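You operate a simulated robot arm through the tools that you are given. There is no shell and no other tool.

You are at the controls of a simulated two-armed robot. One attempt, no reset.

Task
Build the clutch: clutch plates into the basket, round plate on top, catch shut.

It is judged by the outcome, as a careful person would: the job done as asked, and still so three seconds after it is handed in. It fails if anything else is knocked over, pushed out of place, dropped, spilled or broken.

Robot
Two 7-joint arms with two-finger parallel grippers on one trunk that stands fixed in place. Base frame: the origin is at the foot of the trunk, x ahead of it, y to its left, z up. Lengths are in m, angles in rad, forces in N, time in s.
The left shoulder is at [0.057, 0.182, 1.164], the right one opposite. With the tool pointing down near the work surface each hand reaches from about 0.28 to 0.74 m from the base axis, measured 20 degrees to its own side. Payload 3.91 kg a hand.
The tool frame of a hand sits at the grasp point between the pads (the TCP): z along the fingers, y along the line on which they close. The tips reach 0.03 m beyond it. The gripper opens to 0.11 m. The fingers are 0.02 m wide and 0.01 m thick; the gripper's body (0.048 by 0.112 m) begins 0.055 m behind the TCP.
Orientation is told as [roll, pitch, yaw] about the base's x, y, z axes, in that order, counted from this pose: with the fingers straight down and closing along the base's y, the tool's x points along the base's -x, its y along +y and its z along -z.

Tools
- The arms move only by the tool step_arm. It takes "left_moves", "right_moves" or both (then of equal length, played together; a hand with none holds still); each is a list of rows, each an object (a shift or turn left out is 0, a gripper value left out holds the last) with "angular": the turn, a rotation vector about the tool's x, y, z in rad, a list of three; "linear": the shift along the tool's x, y, z in m, a list of three; "gripper": the opening, from 0 (shut) to 1 (fully open). In form: [{"angular": [wx, wy, wz], "linear": [tx, ty, tz], "gripper": gripper}, ...]. A call has 1 to 20 rows; each row is the pose to reach, as a shift and turn from the pose commanded when the call began, along the tool's axes at that moment. Each row takes 0.2 s and may step no farther than 0.05 m and 0.15 rad from the row before; otherwise, or with a gripper value out of range, the whole call is refused. A pose out of reach is approached as far as the arm can. The call stops where the force on the tool passes 40 N (or 10 N more than at its start, if that is more) or the arm is blocked; 0.2 s more then pass. Each finger travels about 0.072 m/s and halts on what it meets, pressing with about 43 N; the grip force reading is that of the motor and also rises with nothing between the fingers. The clock runs only during rows and for 0.2 s after the last one: add rows that repeat a pose to give the fingers time. The reply holds the time, the measured pose of the TCP, the force on the tool along the base axes, the opening and the grip force, in the units named above and with some noise, with the torque about the TCP (base axes, N m) and any sound that the robot's microphone picked up, and new pictures: "pictures" is both (left out), scene, wrist or none (wrist: the cameras of the hands that moved).
- Cameras (640 x 400 px; columns grow to the right, rows downward): "scene" is now at [0.1935, 0.0062, 1.384]; the picture's right is [0.07, -1.00, 0.00], its down [-0.32, -0.02, -0.95] and it looks along [0.94, 0.07, -0.32] (base axes); focal length 214 px, centre (320, 200). "left" rides on the left gripper at [0.072, -0.017, -0.103] in its tool frame; the picture's right is [0.23, 0.97, 0.00], its down [-0.76, 0.18, -0.62] and it looks along [-0.61, 0.14, 0.78] (tool axes); focal length 222 px, centre (320, 200). "right" rides on the right gripper at [0.072, 0.017, -0.103] in its tool frame; the picture's right is [-0.23, 0.97, 0.00], its down [-0.76, -0.18, -0.62] and it looks along [-0.61, -0.14, 0.78] (tool axes); focal length 222 px, centre (320, 200). There is no depth. A picture from a camera that has moved, and an enlarged one, comes with that camera's place and axes in the base frame and with its lens.
- slide_trunk(by): moves the trunk up (or, below 0, down) by that many m; the arms and the scene camera ride with it, the base frame stays. It gives what a move gives, with no picture.
- head_to(pan, tilt): turns the head with the scene camera to pan (to the left, within 1.396 rad either way) and tilt (down, from -0.506 to 1.204), counted from straight ahead of the robot (the tilt from the chest, where the trunk bows). It gives what a move gives, and a new picture of the scene camera.
- enlarge(camera, box): a new picture of the part [left, top, right, bottom] of that camera's present view, enlarged. No time passes.
- close_job(): hands the job in; it is judged then, once.

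Places have to be worked out from the pictures, the camera data and where the tool is seen. Open the grippers and draw the arms clear of the work before you hand the job in, unless the task says otherwise.

The tools are called after "Emit:" as a command line: name --argument value ..., lists and objects as JSON in quotes. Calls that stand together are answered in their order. step_arm: Moves the arms, as the interface text tells. Its arguments: {"type":"object","properties":{"left_moves":{"type":"array"},"right_moves":{"type":"array"},"pictures":{"type":"string","enum":["both","scene","wrist","none"]}},"required":[]} The other tools are called the same way: slide_trunk (by) moves the trunk up or down; head_to (pan, tilt) turns the head that bears the scene camera; enlarge (camera, box) takes an enlarged picture of a part of a camera's view; close_job () hands the job in.

At the start:

```text
time: 0.0
left_eef_pos: [0.3168, 0.184, 1.3226]
left_ee_rot: [-0.001, 0.001, -0.002]
left_ft_force: [0.0, 0.1, 0.4]
left_torque: [0.01, -0.01, 0.02]
left_opening: 0.1098
left_grip_force: 0.0
right_eef_pos: [0.3414, -0.1309, 1.2959]
right_ee_rot: [0.001, 0.002, 0.0]
right_ft_force: [-0.6, 0.5, 0.8]
right_torque: [0.04, 0.0, -0.01]
right_opening: 0.1097
right_grip_force: 0.0
trunk travel left (down, up): [-0.425, 0.089]
head pan, tilt (commanded): [0.07, 0.33]
```

scene: 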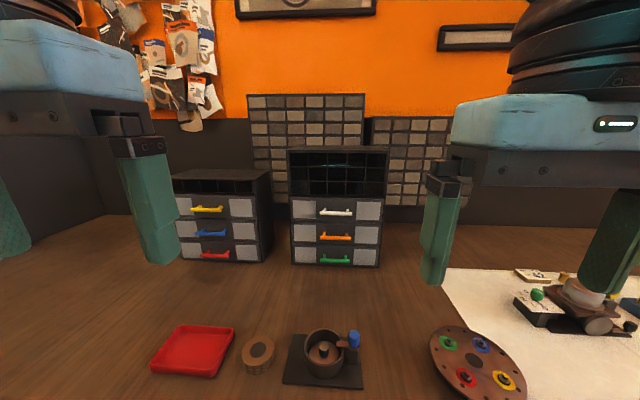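
right: 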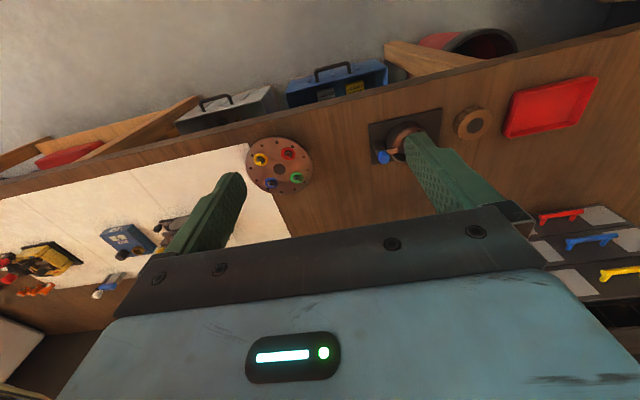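
left: 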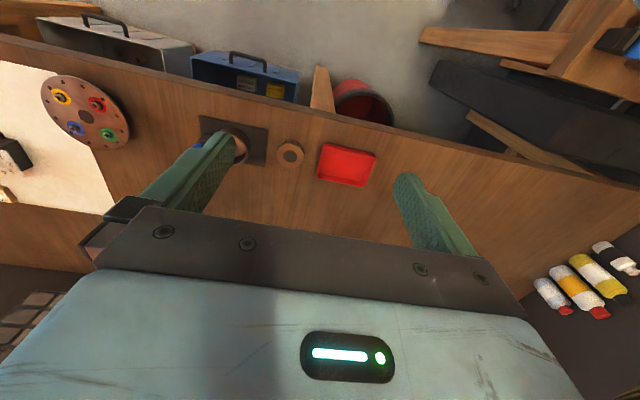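

The pictures show a basket on a dark base with a blue catch, a ringed stack beside it, a red tray, and a round plate with coloured knobs on the right. I'll tilt the head down to see the work better.

Emit:
head_to --pan 0.0 --tilt 0.8

```text
time: 0.9
left_eef_pos: [0.3182, 0.1855, 1.3206]
left_ee_rot: [0.0, 0.001, 0.003]
left_ft_force: [35.9, 25.9, -49.1]
left_torque: [-1.79, -0.48, -1.61]
left_opening: 0.11
left_grip_force: 0.0
right_eef_pos: [0.3398, -0.1313, 1.2954]
right_ee_rot: [0.001, 0.0, 0.0]
right_ft_force: [-0.8, -0.6, -0.1]
right_torque: [-0.03, -0.01, 0.02]
right_opening: 0.1096
right_grip_force: 0.1
trunk travel left (down, up): [-0.425, 0.089]
head pan, tilt (commanded): [0.0, 0.799]
camera scene: at [0.1901, 0.0037, 1.3638], right [0.05, -1.0, 0.0], down [-0.52, -0.02, -0.85], along [0.85, 0.04, -0.52], focal length 214 px, centre (320, 200)
```

scene: 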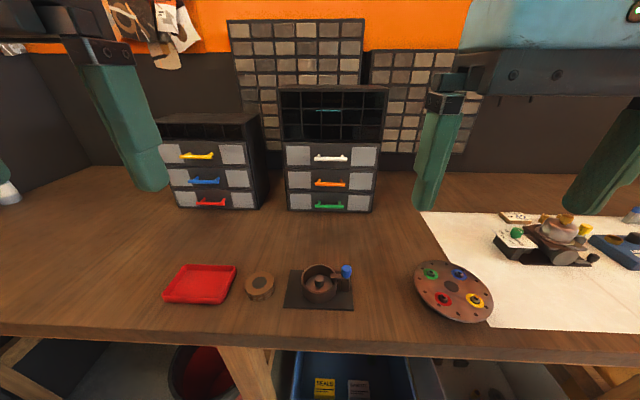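

The head turned only partway and the left hand reads a contact force, so the head may be pressing on the left hand. I'll move the left hand forward, outward to free it.

Emit:
step_arm --left_moves '[{"linear": [-0.03, 0.03, 0]}, {"linear": [-0.06, 0.06, 0]}, {"linear": [-0.09, 0.09, 0]}, {"linear": [-0.09, 0.12, 0]}]' --pictures "both"

```text
time: 1.9
left_eef_pos: [0.4095, 0.3027, 1.322]
left_ee_rot: [-0.004, -0.003, -0.002]
left_ft_force: [-0.3, 0.4, -0.4]
left_torque: [-0.02, 0.02, 0.0]
left_opening: 0.1099
left_grip_force: 0.0
left hand out of reach, approached as far as the arm can: row 4
right_eef_pos: [0.3408, -0.1312, 1.2962]
right_ee_rot: [-0.001, -0.001, -0.002]
right_ft_force: [-0.9, 0.4, -0.1]
right_torque: [-0.02, 0.0, -0.03]
right_opening: 0.11
right_grip_force: 0.2
trunk travel left (down, up): [-0.425, 0.089]
head pan, tilt (commanded): [0.0, 0.799]
camera scene: at [0.1819, 0.0001, 1.3445], right [-0.01, -1.0, 0.0], down [-0.7, 0.0, -0.72], along [0.72, -0.01, -0.7], focal length 214 px, centre (320, 200)
camera left: at [0.3367, 0.2879, 1.4245], right [-0.22, 0.97, -0.01], down [0.76, 0.18, 0.63], along [0.61, 0.14, -0.78], focal length 222 px, centre (320, 200)
```

scene: 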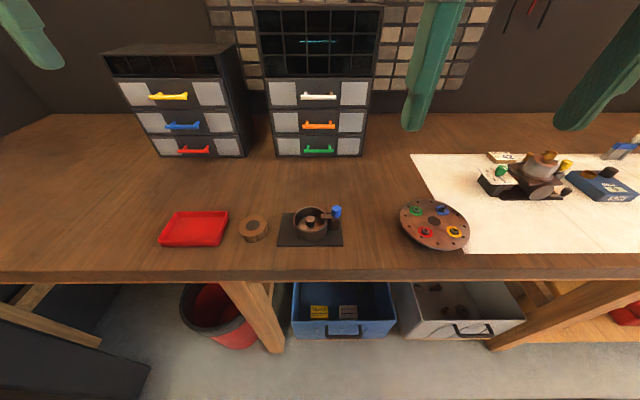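
left: 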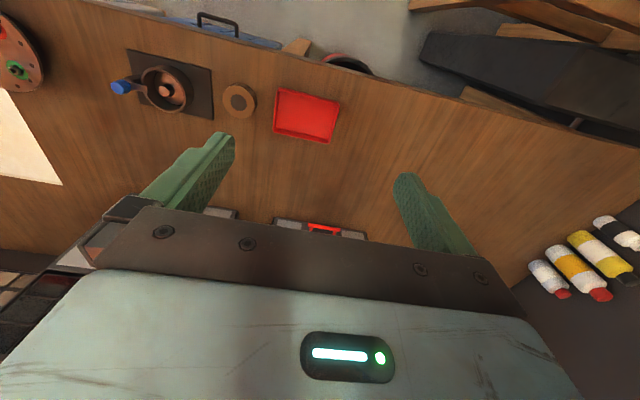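

The head is now free and the forces are back to zero. I'll enlarge the basket area, the round plate and the other objects.

Emit:
enlarge --camera "scene" --box '[220, 190, 360, 277]'

Emit:
enlarge --camera "scene" --box '[380, 180, 500, 255]'

Emit:
enlarge --camera "scene" --box '[460, 130, 640, 242]'

Emit:
enlarge --camera "left" --box '[90, 30, 270, 142]'

Emit:
enlarge --camera "scene" --box '[90, 0, 390, 187]'

```text
4.57 times, centred on (290, 234) of scene
camera zoom: at [0.1819, 0.0001, 1.3445], right [-0.01, -1.0, 0.0], down [-0.7, 0.0, -0.72], along [0.72, -0.01, -0.7], focal length 980 px, centre (457, 47)
```

zoom: 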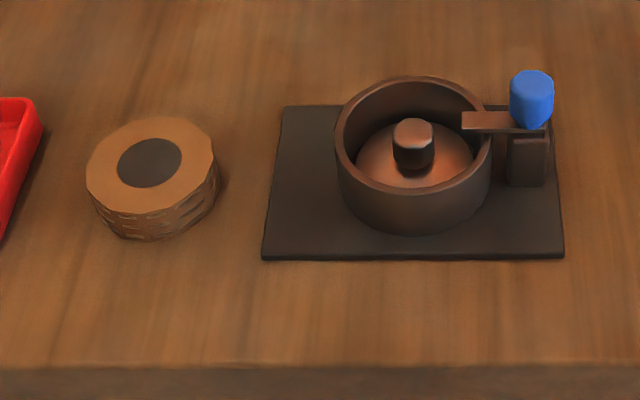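

```text
5.33 times, centred on (440, 218) of scene
camera zoom: at [0.1819, 0.0001, 1.3445], right [-0.01, -1.0, 0.0], down [-0.7, 0.0, -0.72], along [0.72, -0.01, -0.7], focal length 1144 px, centre (-320, 107)
```

zoom: 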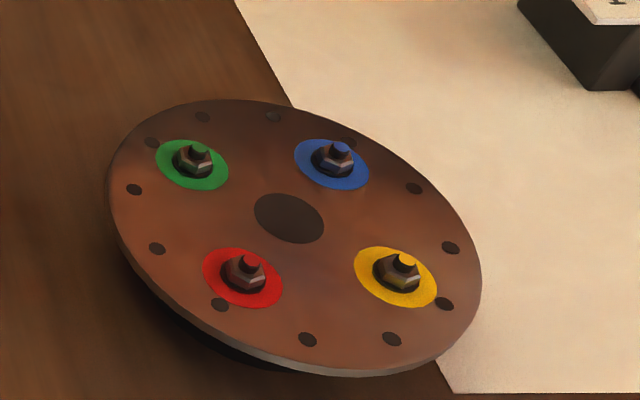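

```text
3.56 times, centred on (550, 186) of scene
camera zoom: at [0.1819, 0.0001, 1.3445], right [-0.01, -1.0, 0.0], down [-0.7, 0.0, -0.72], along [0.72, -0.01, -0.7], focal length 763 px, centre (-498, 250)
```

zoom: 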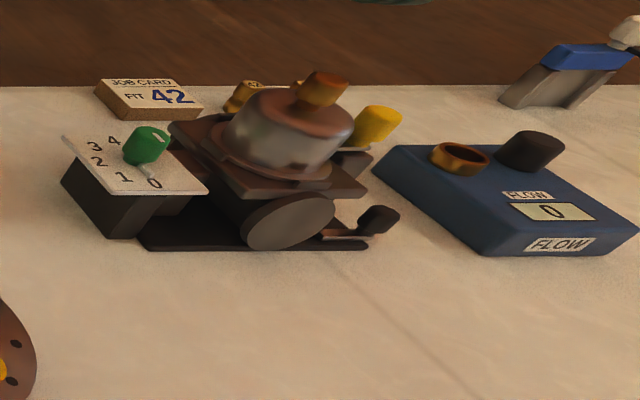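

```text
3.56 times, centred on (180, 86) of left
camera zoom: at [0.3367, 0.2879, 1.4245], right [-0.22, 0.97, -0.01], down [0.76, 0.18, 0.63], along [0.61, 0.14, -0.78], focal length 790 px, centre (818, 605)
```

zoom: 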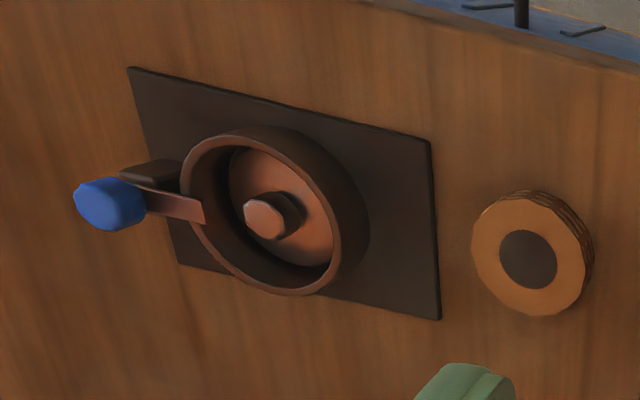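

```text
2.13 times, centred on (240, 94) of scene
camera zoom: at [0.1819, 0.0001, 1.3445], right [-0.01, -1.0, 0.0], down [-0.7, 0.0, -0.72], along [0.72, -0.01, -0.7], focal length 458 px, centre (491, 427)
```

zoom: 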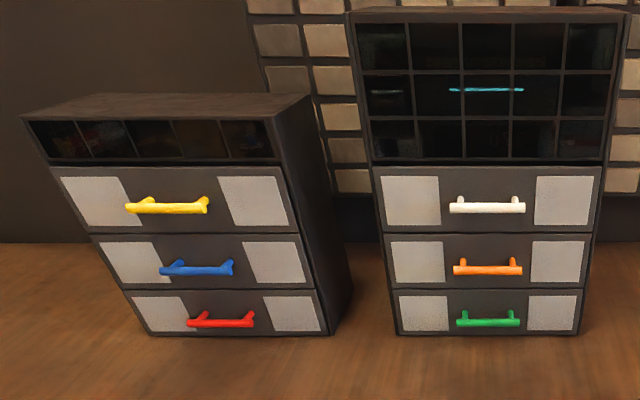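

I'll zoom in more tightly on the basket, catch, and stack to read their shape and sizes.

Emit:
enlarge --camera "scene" --box '[276, 196, 348, 250]'

Emit:
enlarge --camera "scene" --box '[232, 210, 274, 246]'

Emit:
enlarge --camera "left" --box '[100, 45, 220, 125]'

Emit:
enlarge --camera "right" --box '[360, 100, 500, 180]'

Emit:
enlarge --camera "scene" --box '[150, 200, 240, 255]'

```text
7.41 times, centred on (312, 223) of scene
camera zoom: at [0.1819, 0.0001, 1.3445], right [-0.01, -1.0, 0.0], down [-0.7, 0.0, -0.72], along [0.72, -0.01, -0.7], focal length 1589 px, centre (379, 30)
```

zoom: 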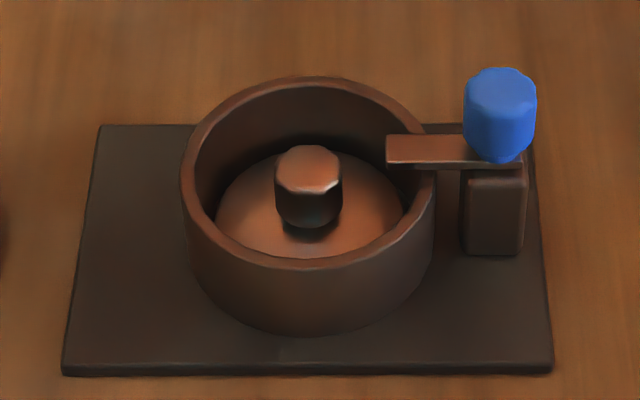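

```text
11.11 times, centred on (253, 228) of scene
camera zoom: at [0.1819, 0.0001, 1.3445], right [-0.01, -1.0, 0.0], down [-0.7, 0.0, -0.72], along [0.72, -0.01, -0.7], focal length 2383 px, centre (1064, -111)
```

zoom: 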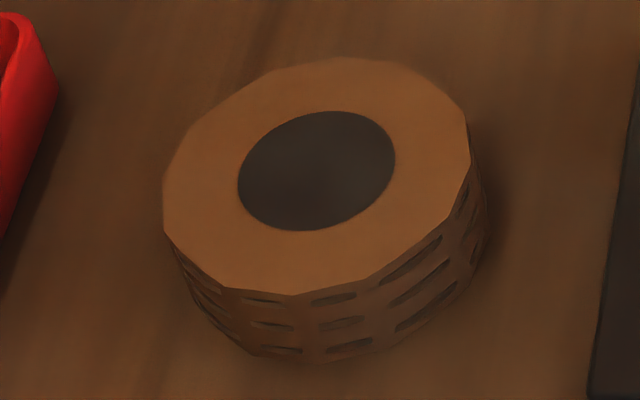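

```text
5.00 times, centred on (160, 85) of left
camera zoom: at [0.3367, 0.2879, 1.4245], right [-0.22, 0.97, -0.01], down [0.76, 0.18, 0.63], along [0.61, 0.14, -0.78], focal length 1111 px, centre (1120, 775)
```

zoom: 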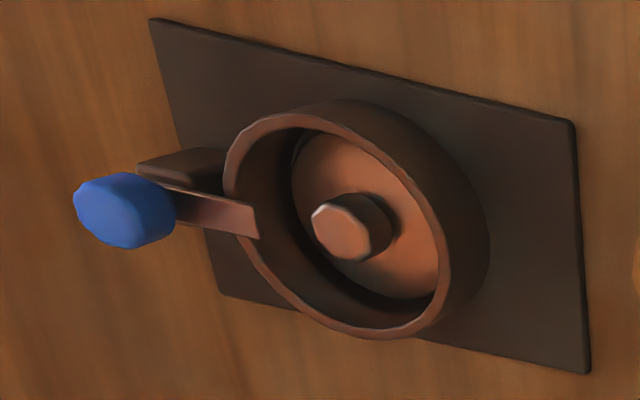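

```text
4.57 times, centred on (430, 140) of right
camera zoom: at [0.2691, -0.1136, 1.3992], right [0.23, 0.97, 0.0], down [0.76, -0.18, 0.62], along [0.61, -0.14, -0.78], focal length 1015 px, centre (-183, 474)
```

zoom: 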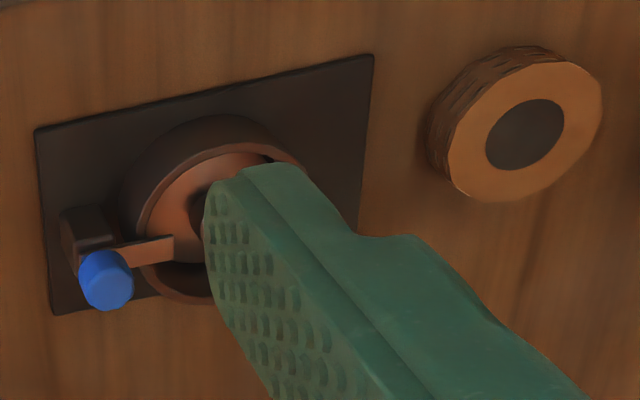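

```text
7.11 times, centred on (195, 228) of scene
camera zoom: at [0.1819, 0.0001, 1.3445], right [-0.01, -1.0, 0.0], down [-0.7, 0.0, -0.72], along [0.72, -0.01, -0.7], focal length 1525 px, centre (1209, 4)
```

zoom: 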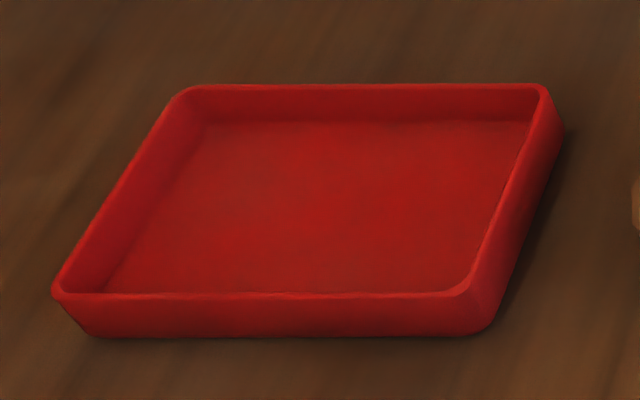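

The basket holds a small copper disc with a knob, probably the round plate, and the catch arm hangs over the rim. I'll bring the right hand above it for a close look with the wrist camera.

Emit:
step_arm --right_moves '[{"linear": [-0.02, 0.0183, 0.0317]}, {"linear": [-0.04, 0.0367, 0.0633]}, {"linear": [-0.06, 0.055, 0.095]}, {"linear": [-0.08, 0.0733, 0.1267]}, {"linear": [-0.1, 0.0917, 0.1583]}, {"linear": [-0.12, 0.11, 0.19]}]' --pictures "both"

```text
time: 3.3
left_eef_pos: [0.4114, 0.3027, 1.3214]
left_ee_rot: [-0.007, -0.002, -0.002]
left_ft_force: [-0.1, 0.9, -0.3]
left_torque: [0.02, 0.03, -0.03]
left_opening: 0.1101
left_grip_force: 0.1
right_eef_pos: [0.4651, -0.0193, 1.1014]
right_ee_rot: [0.001, 0.0, 0.0]
right_ft_force: [0.8, 0.2, 0.0]
right_torque: [-0.02, 0.0, 0.01]
right_opening: 0.1101
right_grip_force: 0.0
trunk travel left (down, up): [-0.425, 0.089]
head pan, tilt (commanded): [0.0, 0.799]
camera scene: at [0.182, 0.0003, 1.3422], right [0.0, -1.0, 0.0], down [-0.72, 0.0, -0.7], along [0.7, 0.0, -0.72], focal length 214 px, centre (320, 200)
camera right: at [0.3925, -0.0026, 1.2051], right [0.23, 0.97, 0.0], down [0.76, -0.18, 0.62], along [0.61, -0.14, -0.78], focal length 222 px, centre (320, 200)
```

scene: 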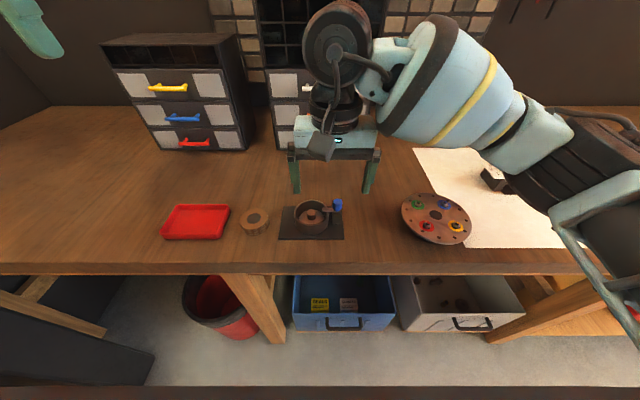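
right: 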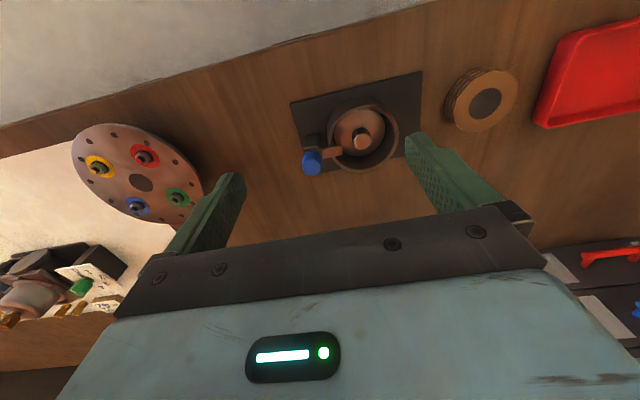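

The right wrist camera now sees the basket and the stack clearly. I'll enlarge both there and in the scene.

Emit:
enlarge --camera "right" --box '[280, 60, 440, 180]'

Emit:
enlarge --camera "right" --box '[430, 55, 530, 140]'

Emit:
enlarge --camera "scene" --box '[276, 192, 348, 246]'

Emit:
enlarge --camera "scene" --box '[230, 190, 350, 250]'

```text
3.33 times, centred on (360, 120) of right
camera zoom: at [0.3925, -0.0026, 1.2051], right [0.23, 0.97, 0.0], down [0.76, -0.18, 0.62], along [0.61, -0.14, -0.78], focal length 740 px, centre (187, 467)
```

zoom: 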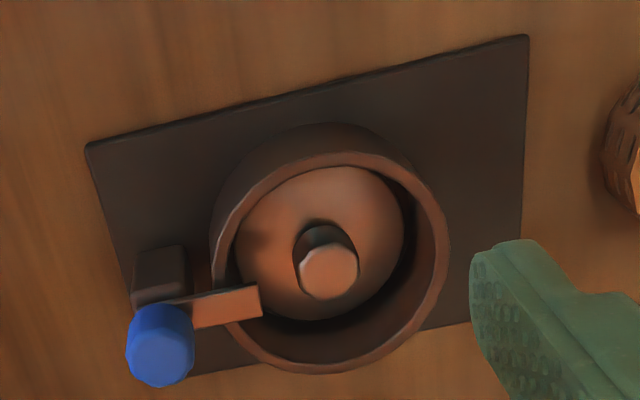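

```text
4.71 times, centred on (480, 98) of right
camera zoom: at [0.3925, -0.0026, 1.2051], right [0.23, 0.97, 0.0], down [0.76, -0.18, 0.62], along [0.61, -0.14, -0.78], focal length 1045 px, centre (-433, 682)
```

zoom: 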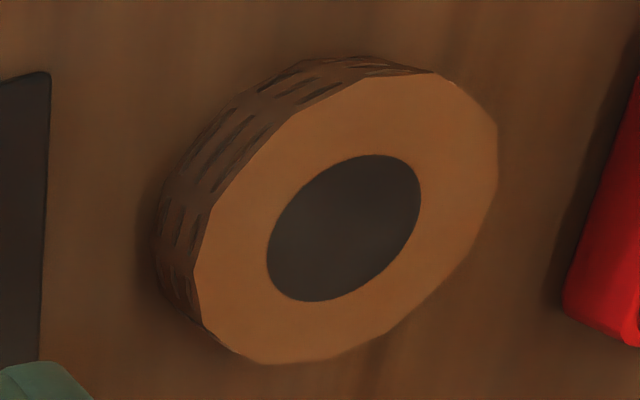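

```text
7.41 times, centred on (312, 219) of scene
camera zoom: at [0.182, 0.0003, 1.3422], right [0.0, -1.0, 0.0], down [-0.72, 0.0, -0.7], along [0.7, 0.0, -0.72], focal length 1589 px, centre (379, 59)
```

zoom: 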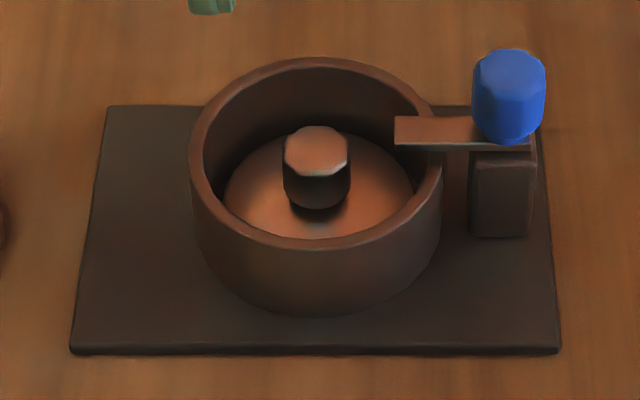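

```text
5.33 times, centred on (290, 220) of scene
camera zoom: at [0.182, 0.0003, 1.3422], right [0.0, -1.0, 0.0], down [-0.72, 0.0, -0.7], along [0.7, 0.0, -0.72], focal length 1144 px, centre (480, 93)
```

zoom: 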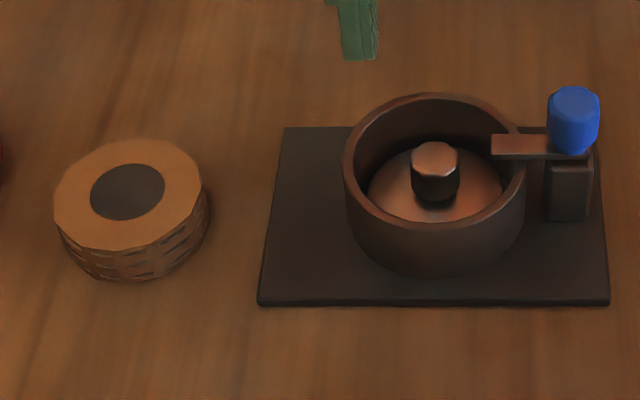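

Triangulating: basket rim centre ≈ (0.500, 0.019, 0.976), plate knob top ≈ (0.502, 0.019, 0.978), stack top ≈ (0.499, 0.154, 0.955), blue catch knob top ≈ (0.508, −0.038, 1.002), table ≈ 0.931. I'll look closer at the catch to learn how it pivots.

Emit:
enlarge --camera "right" --box '[295, 110, 355, 180]'

Emit:
enlarge --camera "scene" --box '[318, 194, 348, 224]'

Emit:
enlarge --camera "left" --box '[100, 60, 160, 110]'

```text
5.71 times, centred on (325, 145) of right
camera zoom: at [0.3925, -0.0026, 1.2051], right [0.23, 0.97, 0.0], down [0.76, -0.18, 0.62], along [0.61, -0.14, -0.78], focal length 1269 px, centre (291, 514)
```

zoom: 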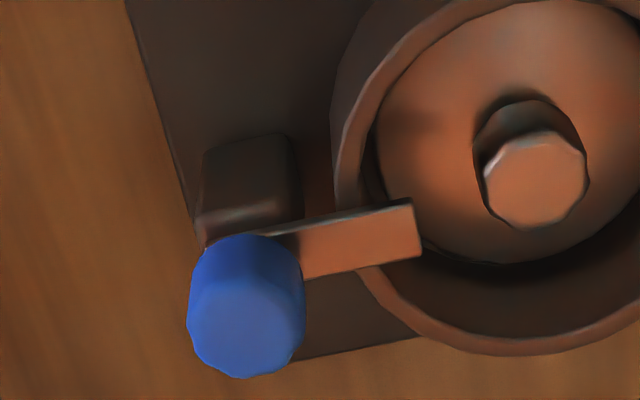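

```text
13.33 times, centred on (333, 209) of scene
camera zoom: at [0.182, 0.0003, 1.3422], right [0.0, -1.0, 0.0], down [-0.72, 0.0, -0.7], along [0.7, 0.0, -0.72], focal length 2860 px, centre (147, 80)
```

zoom: 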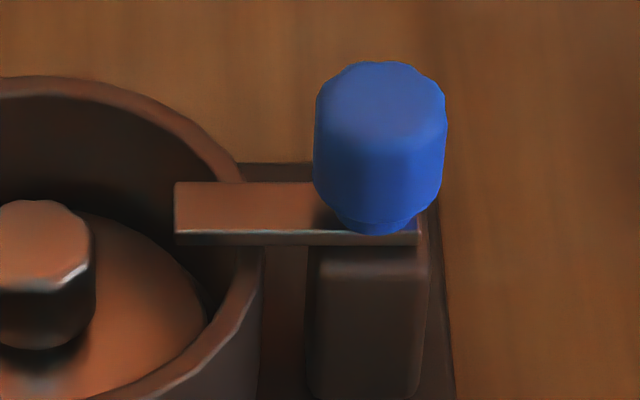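

```text
8.00 times, centred on (130, 85) of left
camera zoom: at [0.3382, 0.2871, 1.4238], right [-0.23, 0.97, 0.0], down [0.76, 0.18, 0.62], along [0.61, 0.14, -0.78], focal length 1777 px, centre (1840, 1120)
```

zoom: 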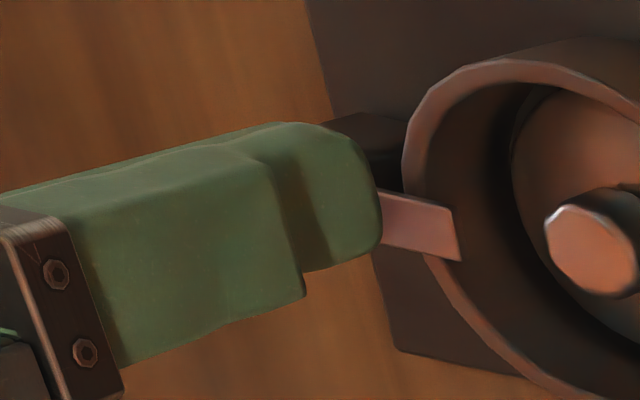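

The catch arm lies over the rim and the blue knob sits on the post as a turning or sliding handle. I'll bring the right hand above the blue knob with the gripper partly closed.

Emit:
step_arm --right_moves '[{"linear": [-0.022, -0.009, 0.015], "gripper": 0.5}, {"linear": [-0.044, -0.0185, 0.03], "gripper": 0.5}, {"linear": [-0.044, -0.0185, 0.042], "gripper": 0.5}, {"linear": [-0.044, -0.0185, 0.042], "gripper": 0.5}]' --pictures "both"

Emit:
enlarge --camera "scene" --box '[270, 150, 390, 250]'

Emit:
enlarge --camera "right" --box '[200, 80, 440, 230]'

```text
time: 4.3
left_eef_pos: [0.4113, 0.3017, 1.32]
left_ee_rot: [-0.004, -0.001, 0.0]
left_ft_force: [-0.8, 0.5, 0.0]
left_torque: [0.01, 0.02, 0.01]
left_opening: 0.1099
left_grip_force: 0.1
right_eef_pos: [0.5064, -0.0392, 1.0612]
right_ee_rot: [0.001, 0.0, -0.001]
right_ft_force: [-0.3, -0.6, -0.9]
right_torque: [0.0, -0.03, -0.01]
right_opening: 0.055
right_grip_force: 0.0
trunk travel left (down, up): [-0.425, 0.089]
head pan, tilt (commanded): [0.0, 0.799]
camera scene: at [0.1812, -0.0003, 1.3423], right [0.0, -1.0, 0.0], down [-0.72, 0.0, -0.7], along [0.7, 0.0, -0.72], focal length 214 px, centre (320, 200)
camera right: at [0.434, -0.0234, 1.1646], right [0.23, 0.97, 0.0], down [0.76, -0.18, 0.62], along [0.61, -0.14, -0.78], focal length 222 px, centre (320, 200)
```

scene: 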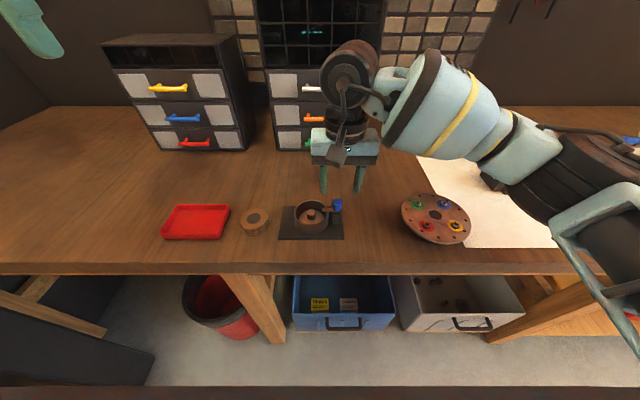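
right: 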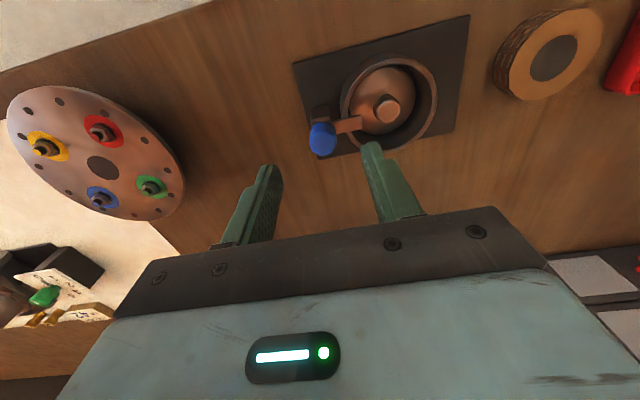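

```text
4.00 times, centred on (330, 200) of scene
camera zoom: at [0.1812, -0.0003, 1.3423], right [0.0, -1.0, 0.0], down [-0.72, 0.0, -0.7], along [0.7, 0.0, -0.72], focal length 858 px, centre (280, 200)
```

zoom: 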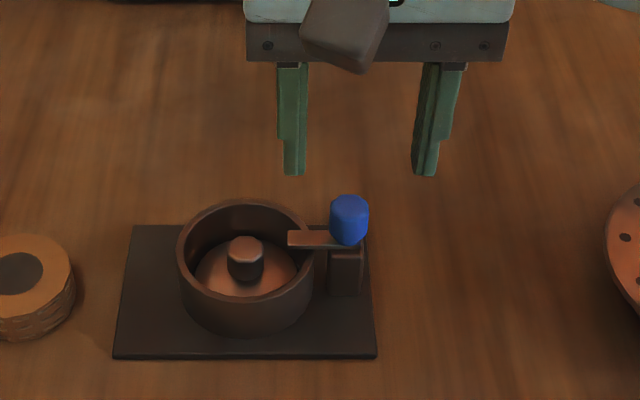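

```text
2.67 times, centred on (320, 155) of right
camera zoom: at [0.434, -0.0234, 1.1646], right [0.23, 0.97, 0.0], down [0.76, -0.18, 0.62], along [0.61, -0.14, -0.78], focal length 592 px, centre (320, 320)
```

zoom: 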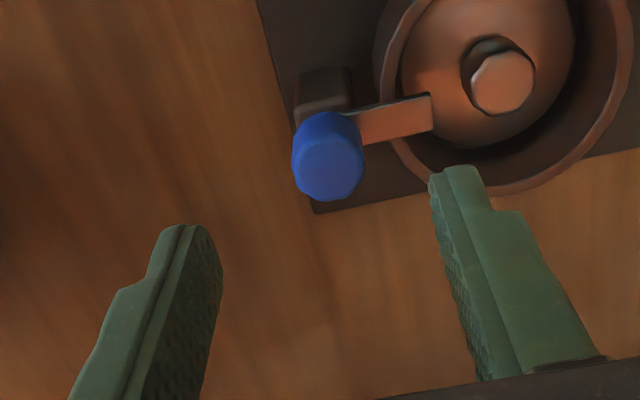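

The fingers straddle the knob (≈ (0.507, −0.038)), so I'll descend so the tips stop just above the arm at about z 0.986.

Emit:
step_arm --right_moves '[{"linear": [-0.001, 0.001, 0.015]}, {"linear": [-0.001, 0.001, 0.03]}, {"linear": [-0.001, 0.001, 0.044]}, {"linear": [-0.001, 0.001, 0.044]}]' --pictures "wrist"

Emit:
enlarge --camera "scene" --box '[290, 170, 370, 240]'

Emit:
enlarge --camera "right" --box '[220, 100, 420, 225]'

```text
time: 5.3
left_eef_pos: [0.4112, 0.3024, 1.3212]
left_ee_rot: [-0.002, -0.002, -0.002]
left_ft_force: [0.5, 0.6, 0.0]
left_torque: [0.04, 0.02, -0.01]
left_opening: 0.11
left_grip_force: 0.2
right_eef_pos: [0.5074, -0.0387, 1.0179]
right_ee_rot: [0.002, 0.0, -0.002]
right_ft_force: [-0.3, -0.8, 0.2]
right_torque: [0.0, 0.03, 0.04]
right_opening: 0.055
right_grip_force: 0.0
trunk travel left (down, up): [-0.425, 0.089]
head pan, tilt (commanded): [0.0, 0.799]
camera right: at [0.4354, -0.0219, 1.122], right [0.23, 0.97, 0.0], down [0.76, -0.18, 0.62], along [0.61, -0.14, -0.78], focal length 222 px, centre (320, 200)
```

right: 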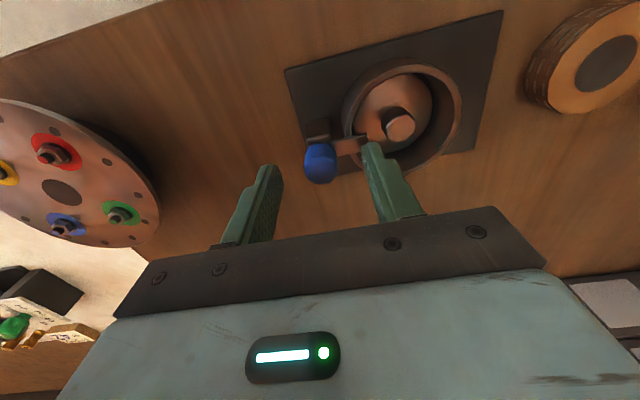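

```text
5.71 times, centred on (330, 205) of scene
camera zoom: at [0.1811, -0.0003, 1.3423], right [0.0, -1.0, 0.0], down [-0.72, 0.0, -0.7], along [0.7, 0.0, -0.72], focal length 1226 px, centre (263, 171)
```

zoom: 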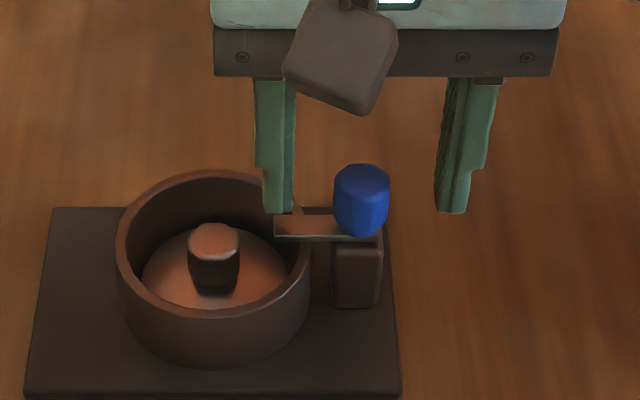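

```text
3.20 times, centred on (320, 162) of right
camera zoom: at [0.4354, -0.0219, 1.122], right [0.23, 0.97, 0.0], down [0.76, -0.18, 0.62], along [0.61, -0.14, -0.78], focal length 711 px, centre (320, 320)
```

zoom: 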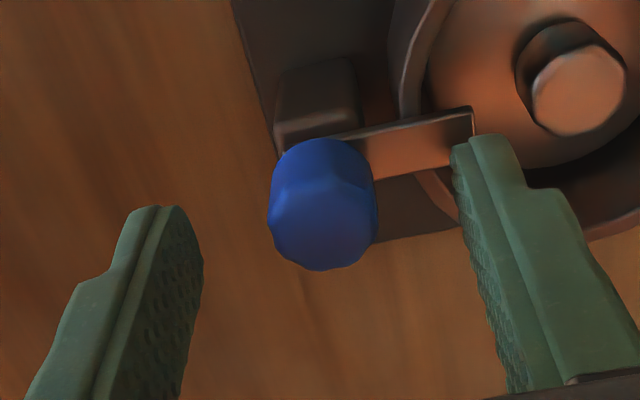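

Knob at (0.5076, −0.0384) is centred between the fingers. I'll close on it gently.

Emit:
step_arm --right_moves '[{"gripper": 0.25}, {"gripper": 0.25}, {"gripper": 0.15}, {"gripper": 0.15}, {"gripper": 0.15}]' --pictures "wrist"

Emit:
enlarge --camera "scene" --box '[290, 170, 370, 240]'

```text
time: 6.5
left_eef_pos: [0.4105, 0.3043, 1.3206]
left_ee_rot: [-0.004, -0.002, -0.001]
left_ft_force: [0.7, -0.1, 0.3]
left_torque: [-0.02, 0.0, 0.01]
left_opening: 0.1102
left_grip_force: 0.0
right_eef_pos: [0.5078, -0.0386, 1.0187]
right_ee_rot: [0.001, -0.001, -0.001]
right_ft_force: [-0.2, 7.3, -1.9]
right_torque: [-0.1, -0.26, -0.02]
right_opening: 0.0215
right_grip_force: 44.6
trunk travel left (down, up): [-0.425, 0.089]
head pan, tilt (commanded): [0.0, 0.799]
camera right: at [0.4353, -0.0207, 1.1222], right [0.23, 0.97, 0.0], down [0.76, -0.18, 0.62], along [0.61, -0.14, -0.78], focal length 222 px, centre (320, 200)
```

right: 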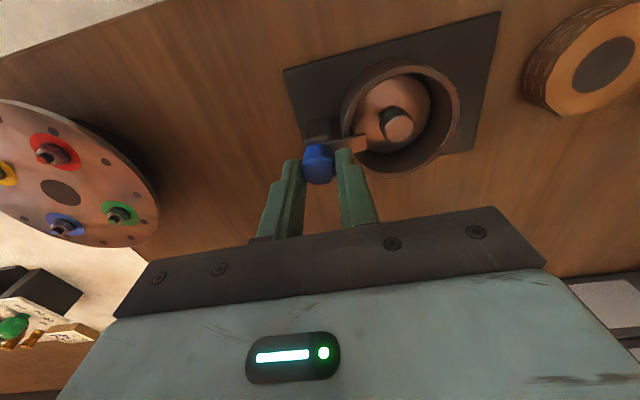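

```text
5.71 times, centred on (330, 205) of scene
camera zoom: at [0.1813, 0.0007, 1.3423], right [0.0, -1.0, 0.0], down [-0.72, 0.0, -0.7], along [0.7, 0.0, -0.72], focal length 1226 px, centre (263, 171)
```

zoom: 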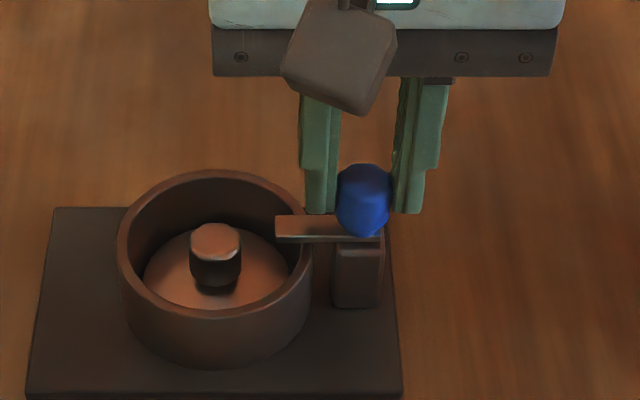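

The knob is held (opening 0.0215). I'll try a small twist of 0.12 rad and watch torque and the arm.

Emit:
step_arm --right_moves '[{"angular": [0, 0, 0.06]}, {"angular": [0, 0, 0.12]}, {"angular": [0, 0, 0.12]}]' --pictures "wrist"

Emit:
enlarge --camera "scene" --box '[290, 170, 370, 240]'

```text
time: 7.3
left_eef_pos: [0.4104, 0.3043, 1.3203]
left_ee_rot: [-0.006, -0.002, -0.002]
left_ft_force: [-0.3, 0.3, 0.7]
left_torque: [0.05, -0.04, 0.0]
left_opening: 0.1099
left_grip_force: 0.0
right_eef_pos: [0.5062, -0.0374, 1.0188]
right_ee_rot: [0.001, 0.002, -0.12]
right_ft_force: [-4.2, 7.6, -8.8]
right_torque: [0.57, -0.02, 0.17]
right_opening: 0.0214
right_grip_force: 45.0
trunk travel left (down, up): [-0.425, 0.089]
head pan, tilt (commanded): [0.0, 0.799]
camera right: at [0.4377, -0.0123, 1.1224], right [0.34, 0.94, 0.0], down [0.74, -0.27, 0.62], along [0.58, -0.21, -0.78], focal length 222 px, centre (320, 200)
```

right: 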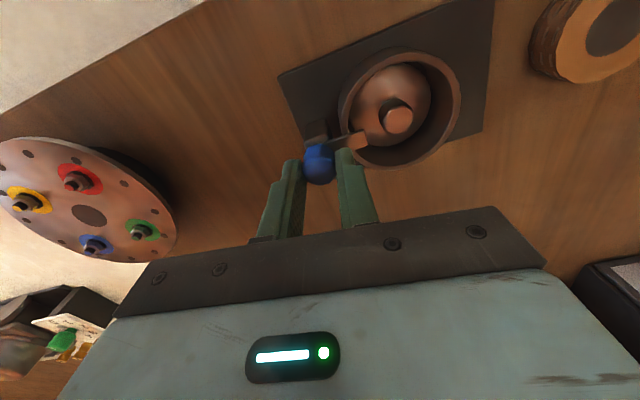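

```text
5.71 times, centred on (330, 205) of scene
camera zoom: at [0.1814, 0.0007, 1.3422], right [0.0, -1.0, 0.0], down [-0.72, 0.0, -0.7], along [0.7, 0.0, -0.72], focal length 1226 px, centre (263, 171)
```

zoom: 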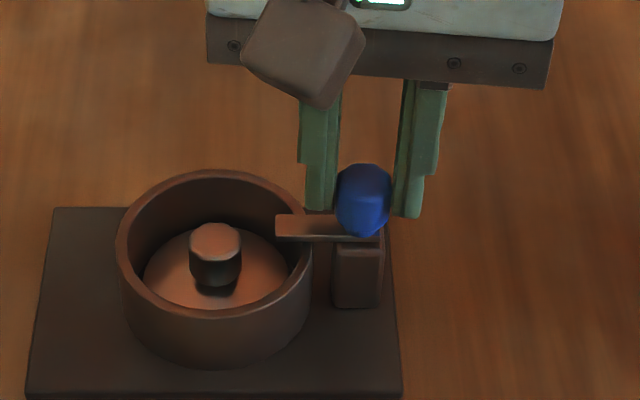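

The catch arm did not turn this way (torque rose, arm unchanged). I'll go back and try the other direction.

Emit:
step_arm --right_moves '[{"angular": [0, 0, -0.1]}, {"angular": [0, 0, -0.2]}, {"angular": [0, 0, -0.27]}, {"angular": [0, 0, -0.27]}]' --pictures "wrist"

Emit:
enlarge --camera "scene" --box '[290, 170, 370, 240]'

Emit:
enlarge --camera "right" --box '[240, 50, 480, 200]'

```text
time: 8.3
left_eef_pos: [0.41, 0.3036, 1.3197]
left_ee_rot: [-0.005, -0.002, -0.002]
left_ft_force: [-0.4, 0.2, -0.4]
left_torque: [-0.04, -0.02, 0.04]
left_opening: 0.11
left_grip_force: 0.0
right_eef_pos: [0.5075, -0.0385, 1.0179]
right_ee_rot: [0.001, 0.003, 0.15]
right_ft_force: [-8.6, 9.7, -15.5]
right_torque: [0.66, 0.61, 0.02]
right_opening: 0.0217
right_grip_force: 45.2
trunk travel left (down, up): [-0.425, 0.089]
head pan, tilt (commanded): [0.0, 0.799]
camera right: at [0.4334, -0.0314, 1.1224], right [0.08, 1.0, 0.0], down [0.78, -0.06, 0.62], along [0.62, -0.05, -0.78], focal length 222 px, centre (320, 200)
```

right: 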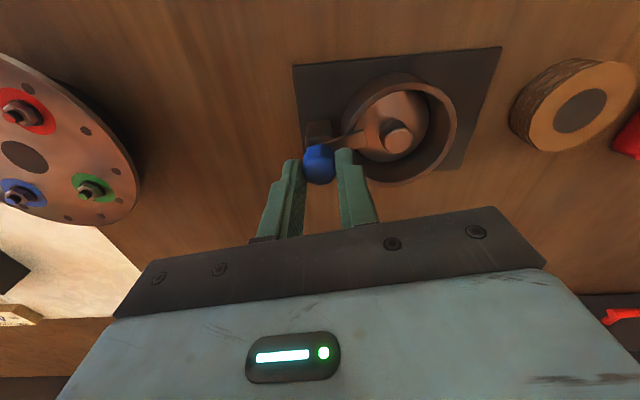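

```text
5.71 times, centred on (330, 205) of scene
camera zoom: at [0.1812, 0.0011, 1.3422], right [0.0, -1.0, 0.0], down [-0.72, 0.0, -0.7], along [0.7, 0.0, -0.72], focal length 1226 px, centre (263, 171)
```

zoom: 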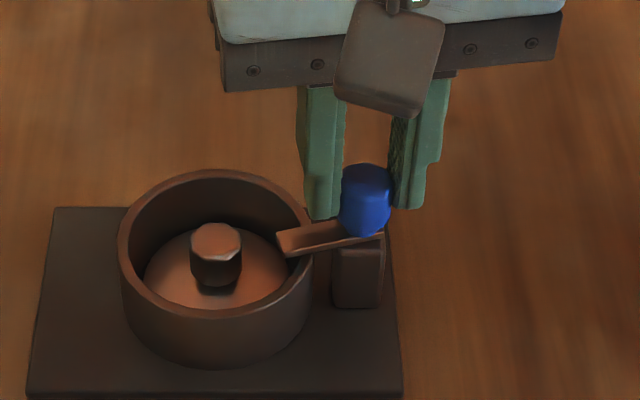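

```text
2.67 times, centred on (360, 125) of right
camera zoom: at [0.4334, -0.0314, 1.1224], right [0.08, 1.0, 0.0], down [0.78, -0.06, 0.62], along [0.62, -0.05, -0.78], focal length 592 px, centre (213, 400)
```

zoom: 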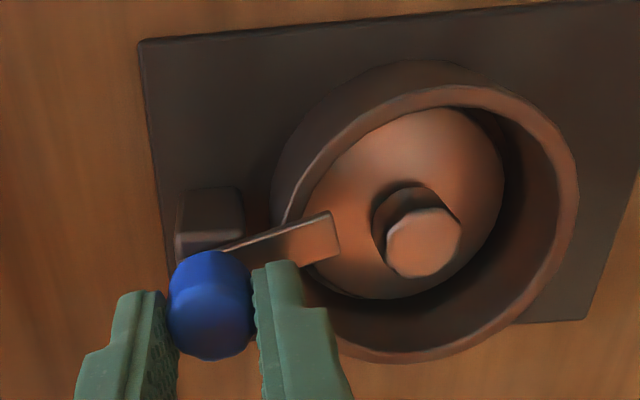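

The arm swings toward the robot with this turn, so it's a vertical pivot and the start position was its shut stop. I'll keep turning it open.

Emit:
step_arm --right_moves '[{"angular": [0, 0, -0.12]}, {"angular": [0, 0, -0.24]}, {"angular": [0, 0, -0.36]}, {"angular": [0, 0, -0.48]}, {"angular": [0, 0, -0.6]}, {"angular": [0, 0, -0.6]}]' --pictures "wrist"

Emit:
enlarge --camera "scene" --box '[290, 170, 370, 240]'

```text
time: 9.7
left_eef_pos: [0.4116, 0.3052, 1.3197]
left_ee_rot: [-0.005, -0.001, -0.001]
left_ft_force: [-0.7, -0.1, 0.0]
left_torque: [0.0, -0.03, 0.01]
left_opening: 0.1097
left_grip_force: 0.1
right_eef_pos: [0.5067, -0.0362, 1.0179]
right_ee_rot: [-0.001, -0.001, 0.753]
right_ft_force: [-9.2, 20.3, -18.9]
right_torque: [-0.25, 0.36, -0.04]
right_opening: 0.0215
right_grip_force: 44.7
trunk travel left (down, up): [-0.425, 0.089]
head pan, tilt (commanded): [0.0, 0.799]
camera right: at [0.4424, -0.0732, 1.1224], right [-0.5, 0.87, 0.0], down [0.68, 0.39, 0.62], along [0.54, 0.31, -0.78], focal length 222 px, centre (320, 200)
```

right: 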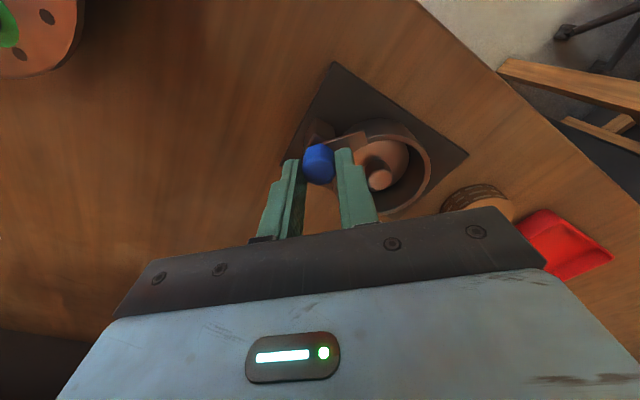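

```text
5.71 times, centred on (330, 205) of scene
camera zoom: at [0.1814, 0.0024, 1.3422], right [0.0, -1.0, 0.0], down [-0.72, 0.0, -0.7], along [0.7, 0.0, -0.72], focal length 1226 px, centre (263, 171)
```

zoom: 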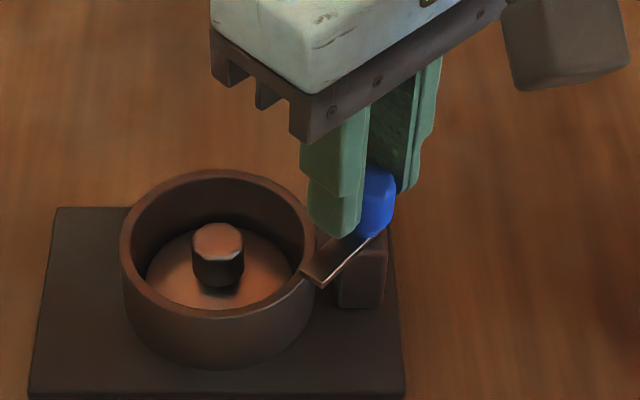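

The arm is about 45° open; sideways load has built up, so I'll shift the hand a couple of mm along the force and keep turning.

Emit:
step_arm --right_moves '[{"linear": [-0.001, 0.0025, 0.0015], "angular": [0, 0, 0]}, {"linear": [-0.001, 0.0025, 0.0015], "angular": [0, 0, -0.12]}, {"linear": [-0.001, 0.0025, 0.0015], "angular": [0, 0, -0.24]}, {"linear": [-0.001, 0.0025, 0.0015], "angular": [0, 0, -0.36]}, {"linear": [-0.001, 0.0025, 0.0015], "angular": [0, 0, -0.48]}, {"linear": [-0.001, 0.0025, 0.0015], "angular": [0, 0, -0.6]}, {"linear": [-0.001, 0.0025, 0.0015], "angular": [0, 0, -0.6]}]' --pictures "wrist"

Emit:
enlarge --camera "scene" --box '[290, 170, 370, 240]'

```text
time: 11.3
left_eef_pos: [0.4108, 0.2989, 1.3209]
left_ee_rot: [-0.002, -0.003, -0.002]
left_ft_force: [-0.1, -0.4, 0.3]
left_torque: [0.08, -0.04, -0.03]
left_opening: 0.1099
left_grip_force: 0.0
right_eef_pos: [0.4562, -0.0738, 1.0349]
right_ee_rot: [0.013, 0.007, 1.242]
right_ft_force: [-0.5, 0.0, 0.8]
right_torque: [0.07, 0.01, 0.01]
right_opening: 0.0167
right_grip_force: 0.0
right hand out of reach, approached as far as the arm can: row 5, 6, 7
trunk travel left (down, up): [-0.425, 0.089]
head pan, tilt (commanded): [0.0, 0.799]
camera right: at [0.4193, -0.1355, 1.1385], right [-0.85, 0.53, 0.01], down [0.42, 0.66, 0.62], along [0.32, 0.53, -0.79], focal length 222 px, centre (320, 200)
```

right: 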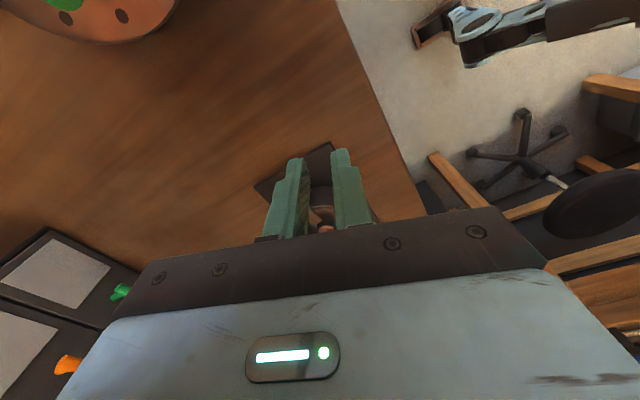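

```text
5.71 times, centred on (330, 205) of scene
camera zoom: at [0.1811, -0.0031, 1.3424], right [0.0, -1.0, 0.0], down [-0.72, 0.0, -0.7], along [0.7, 0.0, -0.72], focal length 1226 px, centre (263, 171)
```

zoom: 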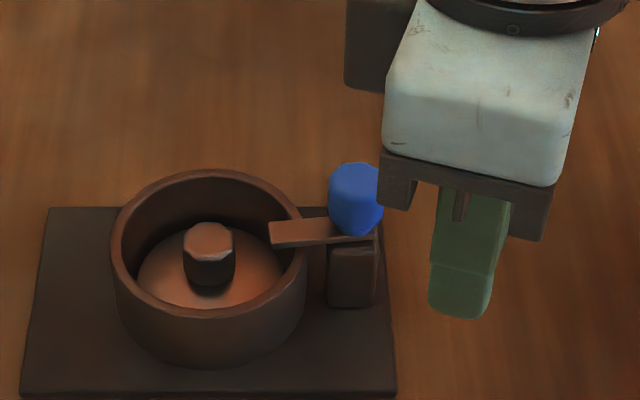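

The wrist hit its limit and the hand slipped off the knob; the catch arm is nearly back to shut, nothing else has moved. I'll raise the hand and unwind its yaw to the other side so the next grip has room to turn.

Emit:
step_arm --right_moves '[{"linear": [0, 0, -0.02]}, {"linear": [0, 0, -0.04]}, {"linear": [0, 0, -0.04], "angular": [0, 0, 0.14]}, {"linear": [0, 0, -0.04], "angular": [0, 0, 0.28]}, {"linear": [0, 0, -0.04], "angular": [0, 0, 0.42]}, {"linear": [0, 0, -0.04], "angular": [0, 0, 0.56]}, {"linear": [0, 0, -0.04], "angular": [0, 0, 0.7]}, {"linear": [0, 0, -0.04], "angular": [0, 0, 0.84]}, {"linear": [0, 0, -0.04], "angular": [0, 0, 0.98]}, {"linear": [0, 0, -0.04], "angular": [0, 0, 1.12]}, {"linear": [0, 0, -0.04], "angular": [0, 0, 1.26]}, {"linear": [0, 0, -0.04], "angular": [0, 0, 1.26]}]' --pictures "both"

Emit:
enlarge --camera "scene" --box '[290, 170, 370, 240]'

```text
time: 13.9
left_eef_pos: [0.4094, 0.302, 1.32]
left_ee_rot: [-0.004, -0.002, -0.003]
left_ft_force: [0.0, -0.1, 0.0]
left_torque: [-0.04, 0.0, -0.02]
left_opening: 0.1102
left_grip_force: 0.0
right_eef_pos: [0.4561, -0.0704, 1.0734]
right_ee_rot: [-0.005, 0.017, -0.017]
right_ft_force: [0.5, 0.0, -0.5]
right_torque: [-0.02, 0.03, 0.01]
right_opening: 0.0164
right_grip_force: 0.0
trunk travel left (down, up): [-0.425, 0.089]
head pan, tilt (commanded): [0.0, 0.799]
camera scene: at [0.1812, -0.0003, 1.3423], right [0.0, -1.0, 0.0], down [-0.72, 0.0, -0.7], along [0.7, 0.0, -0.72], focal length 214 px, centre (320, 200)
camera right: at [0.3862, -0.0515, 1.1777], right [0.25, 0.97, -0.01], down [0.77, -0.19, 0.61], along [0.59, -0.16, -0.79], focal length 222 px, centre (320, 200)
```

scene: 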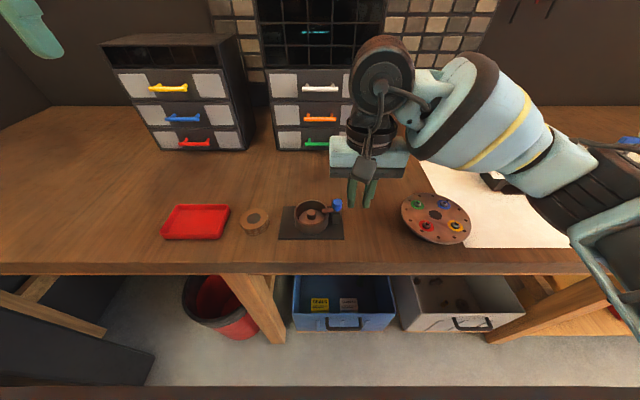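
right: 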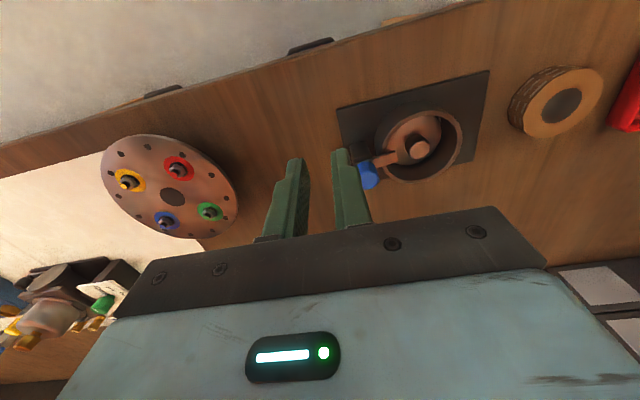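

```text
5.71 times, centred on (330, 205) of scene
camera zoom: at [0.1812, -0.0003, 1.3423], right [0.0, -1.0, 0.0], down [-0.72, 0.0, -0.7], along [0.7, 0.0, -0.72], focal length 1226 px, centre (263, 171)
```

zoom: 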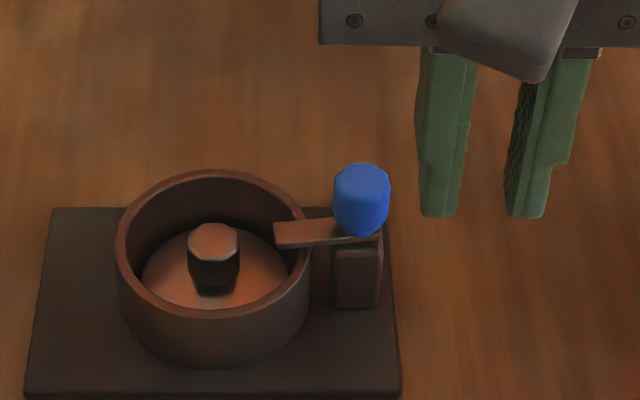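

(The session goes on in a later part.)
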